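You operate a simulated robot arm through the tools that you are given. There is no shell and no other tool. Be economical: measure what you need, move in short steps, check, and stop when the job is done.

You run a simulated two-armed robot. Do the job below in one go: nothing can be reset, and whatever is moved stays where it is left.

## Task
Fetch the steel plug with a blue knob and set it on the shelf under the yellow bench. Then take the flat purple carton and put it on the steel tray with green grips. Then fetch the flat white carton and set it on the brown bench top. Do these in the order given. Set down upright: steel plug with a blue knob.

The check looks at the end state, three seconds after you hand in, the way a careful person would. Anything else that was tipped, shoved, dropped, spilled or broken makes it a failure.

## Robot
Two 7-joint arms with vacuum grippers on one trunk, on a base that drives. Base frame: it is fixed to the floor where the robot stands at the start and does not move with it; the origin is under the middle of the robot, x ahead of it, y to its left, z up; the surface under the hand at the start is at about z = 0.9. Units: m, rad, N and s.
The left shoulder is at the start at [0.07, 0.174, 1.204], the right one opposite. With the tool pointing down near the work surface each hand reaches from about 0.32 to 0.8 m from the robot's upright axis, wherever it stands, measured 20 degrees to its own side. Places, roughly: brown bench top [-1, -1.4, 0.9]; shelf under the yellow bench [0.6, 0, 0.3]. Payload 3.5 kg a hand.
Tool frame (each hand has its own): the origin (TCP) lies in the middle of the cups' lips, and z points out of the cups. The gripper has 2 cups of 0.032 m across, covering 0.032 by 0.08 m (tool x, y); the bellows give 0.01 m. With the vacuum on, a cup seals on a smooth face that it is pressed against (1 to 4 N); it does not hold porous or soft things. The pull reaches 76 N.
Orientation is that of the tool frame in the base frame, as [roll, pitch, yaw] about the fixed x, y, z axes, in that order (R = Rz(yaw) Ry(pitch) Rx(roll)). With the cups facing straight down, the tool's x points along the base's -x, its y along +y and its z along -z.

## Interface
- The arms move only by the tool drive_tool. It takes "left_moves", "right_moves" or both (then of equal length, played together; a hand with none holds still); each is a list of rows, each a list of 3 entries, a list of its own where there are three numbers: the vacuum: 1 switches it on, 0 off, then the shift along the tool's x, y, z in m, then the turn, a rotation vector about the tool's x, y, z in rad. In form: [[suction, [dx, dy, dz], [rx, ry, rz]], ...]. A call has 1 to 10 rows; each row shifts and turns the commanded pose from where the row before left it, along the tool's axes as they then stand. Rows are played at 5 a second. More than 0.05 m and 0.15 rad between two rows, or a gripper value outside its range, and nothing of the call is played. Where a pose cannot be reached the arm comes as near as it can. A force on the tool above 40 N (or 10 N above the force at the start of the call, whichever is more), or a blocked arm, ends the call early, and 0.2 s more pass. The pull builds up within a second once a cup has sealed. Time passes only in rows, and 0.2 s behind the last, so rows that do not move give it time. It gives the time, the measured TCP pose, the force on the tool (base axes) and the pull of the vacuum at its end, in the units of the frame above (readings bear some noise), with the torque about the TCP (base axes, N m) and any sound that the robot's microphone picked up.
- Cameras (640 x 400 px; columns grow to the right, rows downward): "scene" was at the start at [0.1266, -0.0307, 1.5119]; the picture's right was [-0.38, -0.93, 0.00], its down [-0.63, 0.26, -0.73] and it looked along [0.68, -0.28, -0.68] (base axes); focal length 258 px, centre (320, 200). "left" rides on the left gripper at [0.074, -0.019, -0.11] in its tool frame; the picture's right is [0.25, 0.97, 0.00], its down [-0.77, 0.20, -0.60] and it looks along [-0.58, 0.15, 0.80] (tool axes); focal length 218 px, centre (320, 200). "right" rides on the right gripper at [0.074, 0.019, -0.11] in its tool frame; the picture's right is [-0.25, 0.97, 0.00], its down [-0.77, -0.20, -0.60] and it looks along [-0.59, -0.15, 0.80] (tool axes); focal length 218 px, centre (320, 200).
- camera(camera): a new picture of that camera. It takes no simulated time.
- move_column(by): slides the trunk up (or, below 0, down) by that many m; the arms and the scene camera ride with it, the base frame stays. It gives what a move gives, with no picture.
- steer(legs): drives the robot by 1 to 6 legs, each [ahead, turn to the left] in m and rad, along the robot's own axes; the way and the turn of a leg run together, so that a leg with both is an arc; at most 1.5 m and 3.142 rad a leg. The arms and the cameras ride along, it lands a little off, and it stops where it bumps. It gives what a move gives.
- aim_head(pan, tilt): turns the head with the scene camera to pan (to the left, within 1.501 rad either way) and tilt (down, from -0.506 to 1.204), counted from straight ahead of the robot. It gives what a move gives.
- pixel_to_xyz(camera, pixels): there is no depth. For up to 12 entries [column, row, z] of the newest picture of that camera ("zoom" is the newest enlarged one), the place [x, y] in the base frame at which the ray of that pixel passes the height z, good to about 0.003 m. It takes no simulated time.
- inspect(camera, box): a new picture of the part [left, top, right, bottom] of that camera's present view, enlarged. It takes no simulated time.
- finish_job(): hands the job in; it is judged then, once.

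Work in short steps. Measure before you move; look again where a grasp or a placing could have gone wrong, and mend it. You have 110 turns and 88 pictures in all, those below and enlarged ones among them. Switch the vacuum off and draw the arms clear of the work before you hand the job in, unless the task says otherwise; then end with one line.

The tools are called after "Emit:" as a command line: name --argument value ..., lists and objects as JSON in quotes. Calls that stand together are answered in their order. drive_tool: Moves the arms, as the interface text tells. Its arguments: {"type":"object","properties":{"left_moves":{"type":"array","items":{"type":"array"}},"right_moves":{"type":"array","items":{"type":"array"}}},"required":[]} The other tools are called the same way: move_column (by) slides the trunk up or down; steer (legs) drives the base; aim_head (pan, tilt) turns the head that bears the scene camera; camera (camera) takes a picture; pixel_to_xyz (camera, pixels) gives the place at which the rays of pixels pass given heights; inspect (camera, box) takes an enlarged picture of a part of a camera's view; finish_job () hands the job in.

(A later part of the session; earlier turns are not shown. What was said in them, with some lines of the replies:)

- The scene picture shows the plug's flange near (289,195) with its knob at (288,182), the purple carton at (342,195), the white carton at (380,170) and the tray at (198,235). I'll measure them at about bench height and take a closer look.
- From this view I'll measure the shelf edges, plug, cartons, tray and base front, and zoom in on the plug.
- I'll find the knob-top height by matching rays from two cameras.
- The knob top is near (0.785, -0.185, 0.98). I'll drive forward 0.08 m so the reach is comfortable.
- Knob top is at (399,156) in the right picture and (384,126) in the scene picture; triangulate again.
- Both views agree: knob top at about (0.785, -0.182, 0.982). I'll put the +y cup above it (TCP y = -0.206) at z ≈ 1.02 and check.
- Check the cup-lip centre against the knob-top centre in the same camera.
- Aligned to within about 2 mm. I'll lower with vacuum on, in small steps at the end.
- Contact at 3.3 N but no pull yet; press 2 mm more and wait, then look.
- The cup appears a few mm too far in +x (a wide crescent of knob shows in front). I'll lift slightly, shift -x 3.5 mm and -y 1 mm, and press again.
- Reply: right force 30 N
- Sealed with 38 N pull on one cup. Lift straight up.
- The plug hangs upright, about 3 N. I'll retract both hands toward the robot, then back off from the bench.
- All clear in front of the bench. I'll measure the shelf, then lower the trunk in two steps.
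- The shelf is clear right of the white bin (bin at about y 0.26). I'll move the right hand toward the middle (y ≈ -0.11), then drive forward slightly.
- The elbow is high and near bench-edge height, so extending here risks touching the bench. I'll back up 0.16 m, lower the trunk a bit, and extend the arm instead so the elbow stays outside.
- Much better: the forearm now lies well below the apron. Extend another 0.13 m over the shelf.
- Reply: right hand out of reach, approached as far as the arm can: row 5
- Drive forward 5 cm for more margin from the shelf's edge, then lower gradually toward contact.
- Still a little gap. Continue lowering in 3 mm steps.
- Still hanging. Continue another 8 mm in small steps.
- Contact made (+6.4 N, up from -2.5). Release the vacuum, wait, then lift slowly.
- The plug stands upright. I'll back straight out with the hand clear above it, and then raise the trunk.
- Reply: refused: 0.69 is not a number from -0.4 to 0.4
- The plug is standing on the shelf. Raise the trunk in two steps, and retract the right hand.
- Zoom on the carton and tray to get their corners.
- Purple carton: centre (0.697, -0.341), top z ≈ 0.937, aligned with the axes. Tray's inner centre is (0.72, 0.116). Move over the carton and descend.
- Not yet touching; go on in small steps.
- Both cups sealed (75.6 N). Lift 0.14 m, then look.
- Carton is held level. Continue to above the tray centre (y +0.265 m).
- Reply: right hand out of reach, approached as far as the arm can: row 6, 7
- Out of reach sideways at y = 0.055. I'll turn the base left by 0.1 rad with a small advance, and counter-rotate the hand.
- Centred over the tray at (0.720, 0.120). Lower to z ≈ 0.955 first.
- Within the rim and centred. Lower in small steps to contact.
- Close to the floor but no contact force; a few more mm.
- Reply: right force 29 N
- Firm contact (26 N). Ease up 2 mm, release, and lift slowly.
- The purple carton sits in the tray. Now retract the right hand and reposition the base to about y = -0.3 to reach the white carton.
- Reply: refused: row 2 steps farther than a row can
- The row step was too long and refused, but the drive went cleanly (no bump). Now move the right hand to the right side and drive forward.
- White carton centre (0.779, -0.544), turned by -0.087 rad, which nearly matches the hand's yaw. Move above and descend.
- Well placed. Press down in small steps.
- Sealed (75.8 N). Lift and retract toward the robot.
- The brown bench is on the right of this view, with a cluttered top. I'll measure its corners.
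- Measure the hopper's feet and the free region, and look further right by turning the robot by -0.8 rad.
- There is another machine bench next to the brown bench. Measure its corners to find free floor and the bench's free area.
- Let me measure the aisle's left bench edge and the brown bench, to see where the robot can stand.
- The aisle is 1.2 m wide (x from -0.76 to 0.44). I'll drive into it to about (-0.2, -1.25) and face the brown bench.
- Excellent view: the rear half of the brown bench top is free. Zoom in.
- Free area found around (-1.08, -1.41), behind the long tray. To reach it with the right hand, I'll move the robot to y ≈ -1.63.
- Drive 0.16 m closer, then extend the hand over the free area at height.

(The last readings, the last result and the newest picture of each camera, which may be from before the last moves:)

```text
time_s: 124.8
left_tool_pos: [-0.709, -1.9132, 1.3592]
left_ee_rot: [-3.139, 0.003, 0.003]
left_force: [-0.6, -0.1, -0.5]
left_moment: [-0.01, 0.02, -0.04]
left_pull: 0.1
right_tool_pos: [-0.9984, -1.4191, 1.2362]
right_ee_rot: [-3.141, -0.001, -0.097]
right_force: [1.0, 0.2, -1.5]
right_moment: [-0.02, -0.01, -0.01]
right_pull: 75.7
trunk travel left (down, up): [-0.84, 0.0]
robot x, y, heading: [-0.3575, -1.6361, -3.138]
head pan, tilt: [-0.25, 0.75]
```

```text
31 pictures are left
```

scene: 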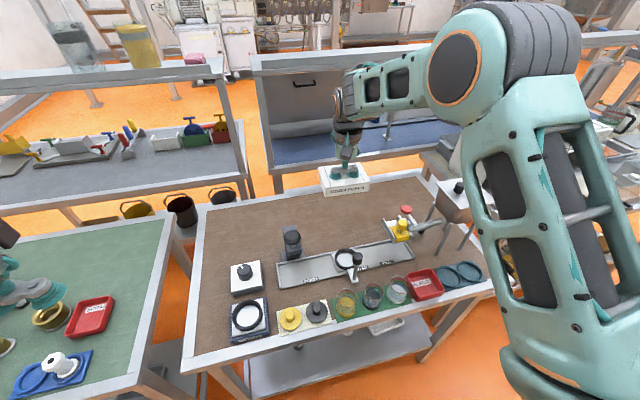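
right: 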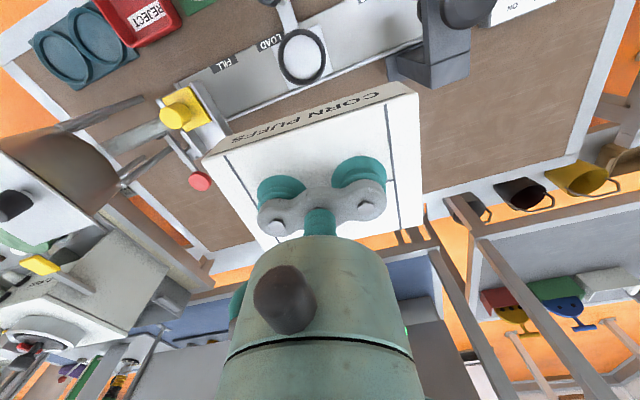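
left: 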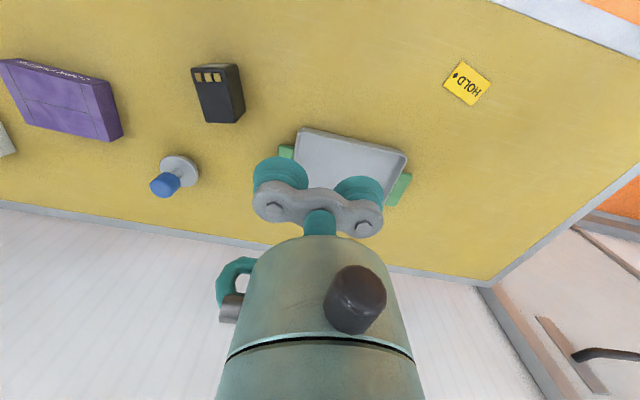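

Check clear area coordinates in this view: long tray's back edge, bench rear edge, press stand and yellow stand.

Emit:
pixel_to_xyz --camera "scene" --pixels '[[280, 263, 0.91], [380, 243, 0.91], [250, 203, 0.9], [380, 180, 0.9], [290, 255, 0.9], [395, 225, 0.9], [406, 208, 0.95], [320, 225, 0.9], [435, 215, 0.9]]'

Emit:
pixel_to_xyz --camera "right" --pixels '[[330, 78, 0.91], [200, 182, 0.95], [395, 60, 0.9], [430, 205, 0.9], [225, 250, 0.9]]'

```text
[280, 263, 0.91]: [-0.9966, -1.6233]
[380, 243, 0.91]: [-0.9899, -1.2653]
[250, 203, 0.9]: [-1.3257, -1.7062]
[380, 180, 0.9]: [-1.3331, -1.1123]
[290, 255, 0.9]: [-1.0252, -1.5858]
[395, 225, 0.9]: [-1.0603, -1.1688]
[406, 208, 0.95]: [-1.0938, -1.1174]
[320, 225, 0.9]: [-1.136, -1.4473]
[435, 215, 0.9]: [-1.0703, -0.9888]
```

```text
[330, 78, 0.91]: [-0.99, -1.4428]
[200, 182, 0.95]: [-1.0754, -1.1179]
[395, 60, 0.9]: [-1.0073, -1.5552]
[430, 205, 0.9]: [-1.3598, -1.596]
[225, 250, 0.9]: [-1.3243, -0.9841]
```

Free zone: x from -0.99 back to -1.33. Target carton centre (-1.13, -1.41). Advance 0.06 m, extend and square up, then start lowering.

Emit:
steer --legs '[[0.06, 0]]'

Emit:
drive_tool --right_moves '[[1, [-0.036, 0, 0], [0, 0, -0.05]], [1, [-0.036, 0, 0], [0, 0, -0.047]], [1, [0, 0, 0.04], [0, 0, 0]], [1, [0, 0, 0.04], [0, 0, 0]], [1, [0, 0, 0.04], [0, 0, 0]], [1, [0, 0, 0], [0, 0, 0]]]'

Emit:
camera --camera "scene"

Emit:
camera --camera "right"

```text
time_s: 125.7
left_tool_pos: [-0.7585, -1.9132, 1.362]
left_ee_rot: [3.141, 0.011, 0.001]
left_force: [1.4, 0.1, 0.3]
left_moment: [0.0, 0.08, 0.0]
left_pull: 0.0
right_tool_pos: [-1.0472, -1.4186, 1.2403]
right_ee_rot: [3.141, 0.01, -0.098]
right_force: [0.2, -0.1, -0.3]
right_moment: [0.01, 0.02, 0.02]
right_pull: 76.0
trunk travel left (down, up): [-0.84, 0.0]
robot x, y, heading: [-0.4184, -1.635, -3.142]
head pan, tilt: [-0.25, 0.75]
```

```text
time_s: 127.1
left_tool_pos: [-0.7684, -1.9143, 1.3589]
left_ee_rot: [-3.14, 0.003, 0.001]
left_force: [0.3, -0.2, -0.2]
left_moment: [-0.03, -0.01, 0.0]
left_pull: 0.1
right_tool_pos: [-1.1287, -1.4155, 1.1149]
right_ee_rot: [-3.141, 0.002, -0.002]
right_force: [-0.9, 0.1, -0.7]
right_moment: [0.0, -0.01, 0.02]
right_pull: 75.6
trunk travel left (down, up): [-0.84, 0.0]
robot x, y, heading: [-0.4197, -1.6344, -3.138]
head pan, tilt: [-0.25, 0.75]
```

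```text
30 pictures are left
```

scene: 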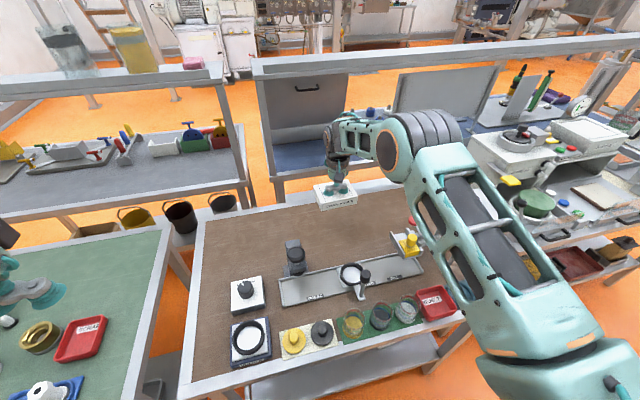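

```text
29 pictures are left
```

right: 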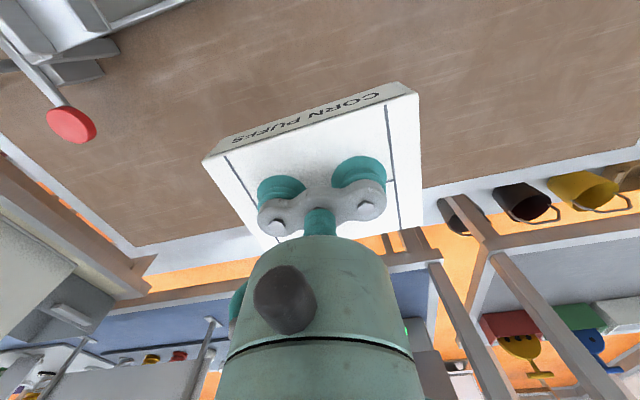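

Position good at (-1.129, -1.416). Lower to about 0.955 and check.

Emit:
drive_tool --right_moves '[[1, [0, 0, 0.03], [0, 0, 0]], [1, [0, 0, 0.03], [0, 0, 0]], [1, [0, 0, 0.03], [0, 0, 0]], [1, [0, 0, 0.03], [0, 0, 0]], [1, [0, 0, 0.025], [0, 0, 0]], [1, [0, 0, 0.012], [0, 0, 0]], [1, [0, 0, 0], [0, 0, 0]]]'

Emit:
camera --camera "scene"

```text
time_s: 128.7
left_tool_pos: [-0.7688, -1.9138, 1.3597]
left_ee_rot: [-3.14, 0.001, 0.002]
left_force: [-0.5, -0.8, -0.3]
left_moment: [-0.02, 0.01, -0.01]
left_pull: 0.0
right_tool_pos: [-1.1283, -1.4121, 0.9591]
right_ee_rot: [3.141, 0.001, -0.001]
right_force: [-0.5, 0.4, -0.4]
right_moment: [0.0, -0.03, 0.02]
right_pull: 75.4
trunk travel left (down, up): [-0.84, 0.0]
robot x, y, heading: [-0.4158, -1.6358, -3.142]
head pan, tilt: [-0.25, 0.75]
```

```text
28 pictures are left
```

scene: 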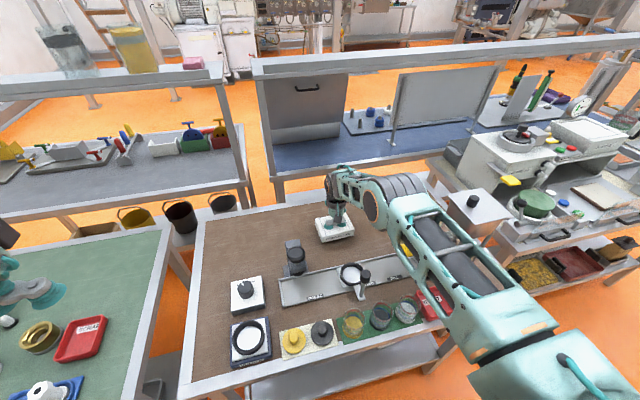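

Inspect the arm's clearance from the yellow stand and hopper.

Emit:
inspect --camera "scene" --box '[270, 150, 530, 320]'

Emit:
camera --camera "left"

```text
2.35 times, centred on (400, 235) of scene
```

zoom: 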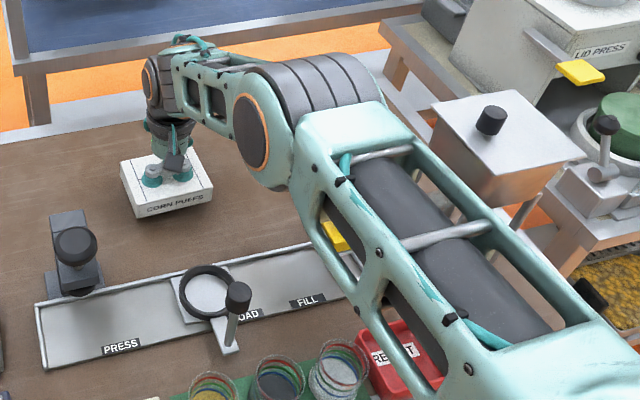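

```text
26 pictures are left
```

left: 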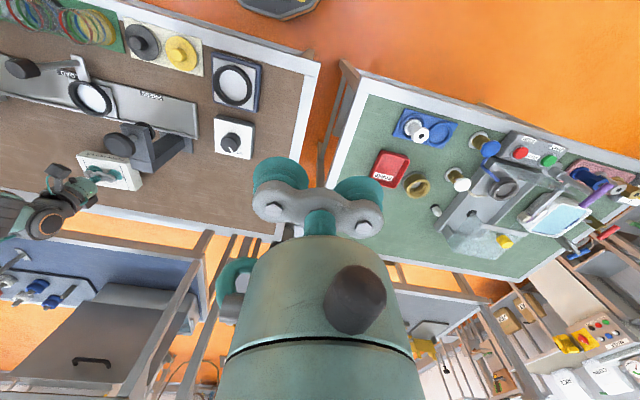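

The arm passes above the stand without contact forces. Lower the last ~2 cm in small steps.

Emit:
drive_tool --right_moves '[[1, [0, 0, 0.006], [0, 0, 0]], [1, [0, 0, 0.005], [0, 0, 0]], [1, [0, 0, 0.004], [0, 0, 0]], [1, [0, 0, 0.003], [0, 0, 0]], [1, [0, 0, 0.002], [0, 0, 0]], [1, [0, 0, 0], [0, 0, 0]]]'

```text
time_s: 130.1
left_tool_pos: [-0.7678, -1.9137, 1.3587]
left_ee_rot: [-3.14, 0.001, 0.002]
left_force: [0.3, 0.8, 0.2]
left_moment: [0.01, 0.0, -0.02]
left_pull: 0.2
right_tool_pos: [-1.1303, -1.414, 0.9386]
right_ee_rot: [-3.141, 0.003, -0.002]
right_force: [-0.5, 0.7, -1.2]
right_moment: [0.0, -0.02, 0.01]
right_pull: 75.0
trunk travel left (down, up): [-0.84, 0.0]
robot x, y, heading: [-0.4167, -1.6362, -3.14]
head pan, tilt: [-0.25, 0.75]
```

Emit:
drive_tool --right_moves '[[1, [0, 0, 0.003], [0, 0, 0]], [1, [0, 0, 0.002], [0, 0, 0]], [1, [0, 0, 0], [0, 0, 0]]]'

Emit:
inspect --camera "scene" --box '[290, 180, 386, 260]'

```text
time_s: 130.9
left_tool_pos: [-0.7665, -1.9143, 1.3584]
left_ee_rot: [-3.141, 0.0, 0.001]
left_force: [-0.5, -0.4, 0.2]
left_moment: [0.04, 0.01, 0.02]
left_pull: 0.0
right_tool_pos: [-1.1286, -1.413, 0.9346]
right_ee_rot: [3.141, 0.001, -0.003]
right_force: [-0.5, 0.7, 1.3]
right_moment: [-0.06, 0.01, 0.02]
right_pull: 75.8
trunk travel left (down, up): [-0.84, 0.0]
robot x, y, heading: [-0.4167, -1.6366, -3.137]
head pan, tilt: [-0.25, 0.75]
```

```text
5.00 times, centred on (338, 220) of scene
```

zoom: 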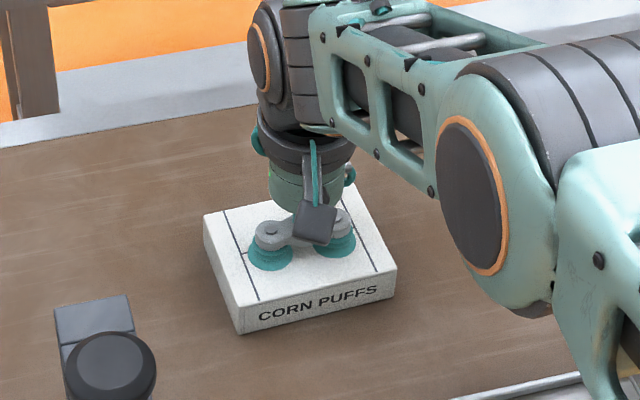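

Contact begins (+1.3 N). One more mm, then release and lift.

Emit:
drive_tool --right_moves '[[1, [0, 0, 0.001], [0, 0, 0]], [1, [0, 0, 0], [0, 0, 0]], [0, [0, 0, 0], [0, 0, 0]], [0, [0, 0, 0], [0, 0, 0]], [0, [0, 0, 0], [0, 0, 0]], [0, [0, 0, -0.004], [0, 0, 0]], [0, [0, 0, -0.01], [0, 0, 0]], [0, [0, 0, -0.03], [0, 0, 0]], [0, [0, 0, -0.04], [0, 0, 0]], [0, [0, 0, -0.04], [0, 0, 0]]]'

Emit:
drive_tool --right_moves '[[0, [0, 0, -0.04], [0, 0, 0]], [0, [0, 0, -0.04], [0, 0, 0]], [0, [0, 0, -0.04], [0, 0, 0]], [0, [0, 0, -0.04], [0, 0, 0]], [0, [0.04, 0, 0], [0, 0, 0]], [0, [0.04, 0, 0], [0, 0, 0]], [0, [0.04, 0, 0], [0, 0, 0]], [0, [0.04, 0, 0], [0, 0, 0]], [0, [0.04, 0, 0], [0, 0, 0]], [0, [0.04, 0, 0], [0, 0, 0]]]'

Emit:
camera --camera "scene"

```text
time_s: 133.1
left_tool_pos: [-0.7681, -1.9137, 1.3588]
left_ee_rot: [-3.14, 0.002, 0.002]
left_force: [0.1, 0.4, -0.7]
left_moment: [-0.04, 0.01, 0.01]
left_pull: 0.1
right_tool_pos: [-1.1263, -1.415, 1.0588]
right_ee_rot: [3.14, 0.001, -0.001]
right_force: [-0.5, 0.3, 0.3]
right_moment: [-0.01, -0.01, 0.02]
right_pull: 0.2
trunk travel left (down, up): [-0.84, 0.0]
robot x, y, heading: [-0.4155, -1.6313, -3.142]
head pan, tilt: [-0.25, 0.75]
```

```text
time_s: 135.3
left_tool_pos: [-0.7647, -1.9134, 1.3597]
left_ee_rot: [-3.139, 0.004, 0.001]
left_force: [-0.1, 0.2, -0.8]
left_moment: [0.01, -0.01, 0.01]
left_pull: 0.1
right_tool_pos: [-0.8867, -1.4141, 1.2195]
right_ee_rot: [-3.141, 0.004, -0.002]
right_force: [0.2, -0.4, -0.1]
right_moment: [-0.04, 0.04, 0.02]
right_pull: 0.1
trunk travel left (down, up): [-0.84, 0.0]
robot x, y, heading: [-0.4186, -1.6347, -3.137]
head pan, tilt: [-0.25, 0.75]
```

```text
24 pictures are left
```

scene: 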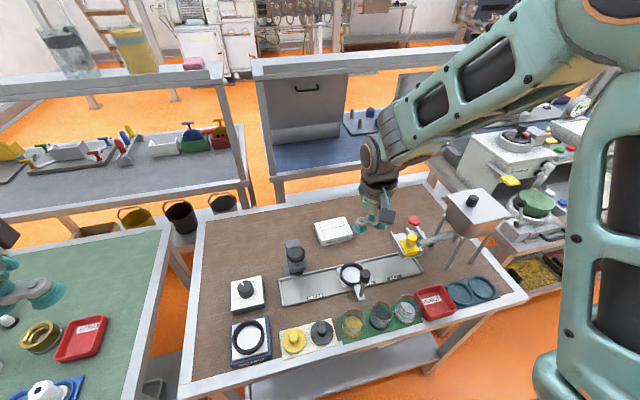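

The white carton lies on the brown bench with nothing disturbed. Back the robot away from the bench to clear the arms.

Emit:
steer --legs '[[-0.22, 0]]'

Emit:
camera --camera "scene"

```text
time_s: 137.0
left_tool_pos: [-0.5443, -1.9131, 1.3584]
left_ee_rot: [-3.141, -0.002, 0.001]
left_force: [0.1, -0.6, 0.6]
left_moment: [-0.01, -0.02, 0.03]
left_pull: 0.0
right_tool_pos: [-0.6659, -1.4143, 1.2164]
right_ee_rot: [-3.14, -0.002, 0.002]
right_force: [0.3, 0.3, -0.7]
right_moment: [-0.01, -0.03, 0.04]
right_pull: 0.1
trunk travel left (down, up): [-0.84, 0.0]
robot x, y, heading: [-0.1908, -1.6367, -3.136]
head pan, tilt: [-0.25, 0.75]
```

```text
23 pictures are left
```

scene: 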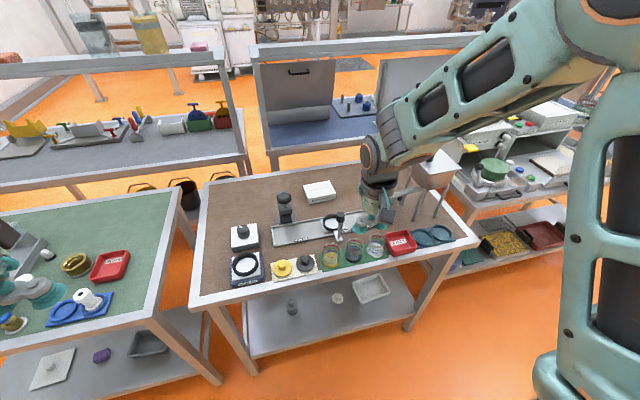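

All three items are placed, the vacuum is off and the arms are clear. Handing in.

Emit:
finish_job

```text
The job is handed in.
```

I set the plug upright on the shelf under the yellow bench, put the purple carton in the steel tray and the white carton on the brown bench top, in that order, and handed the job in; I saw nothing else tipped or moved.
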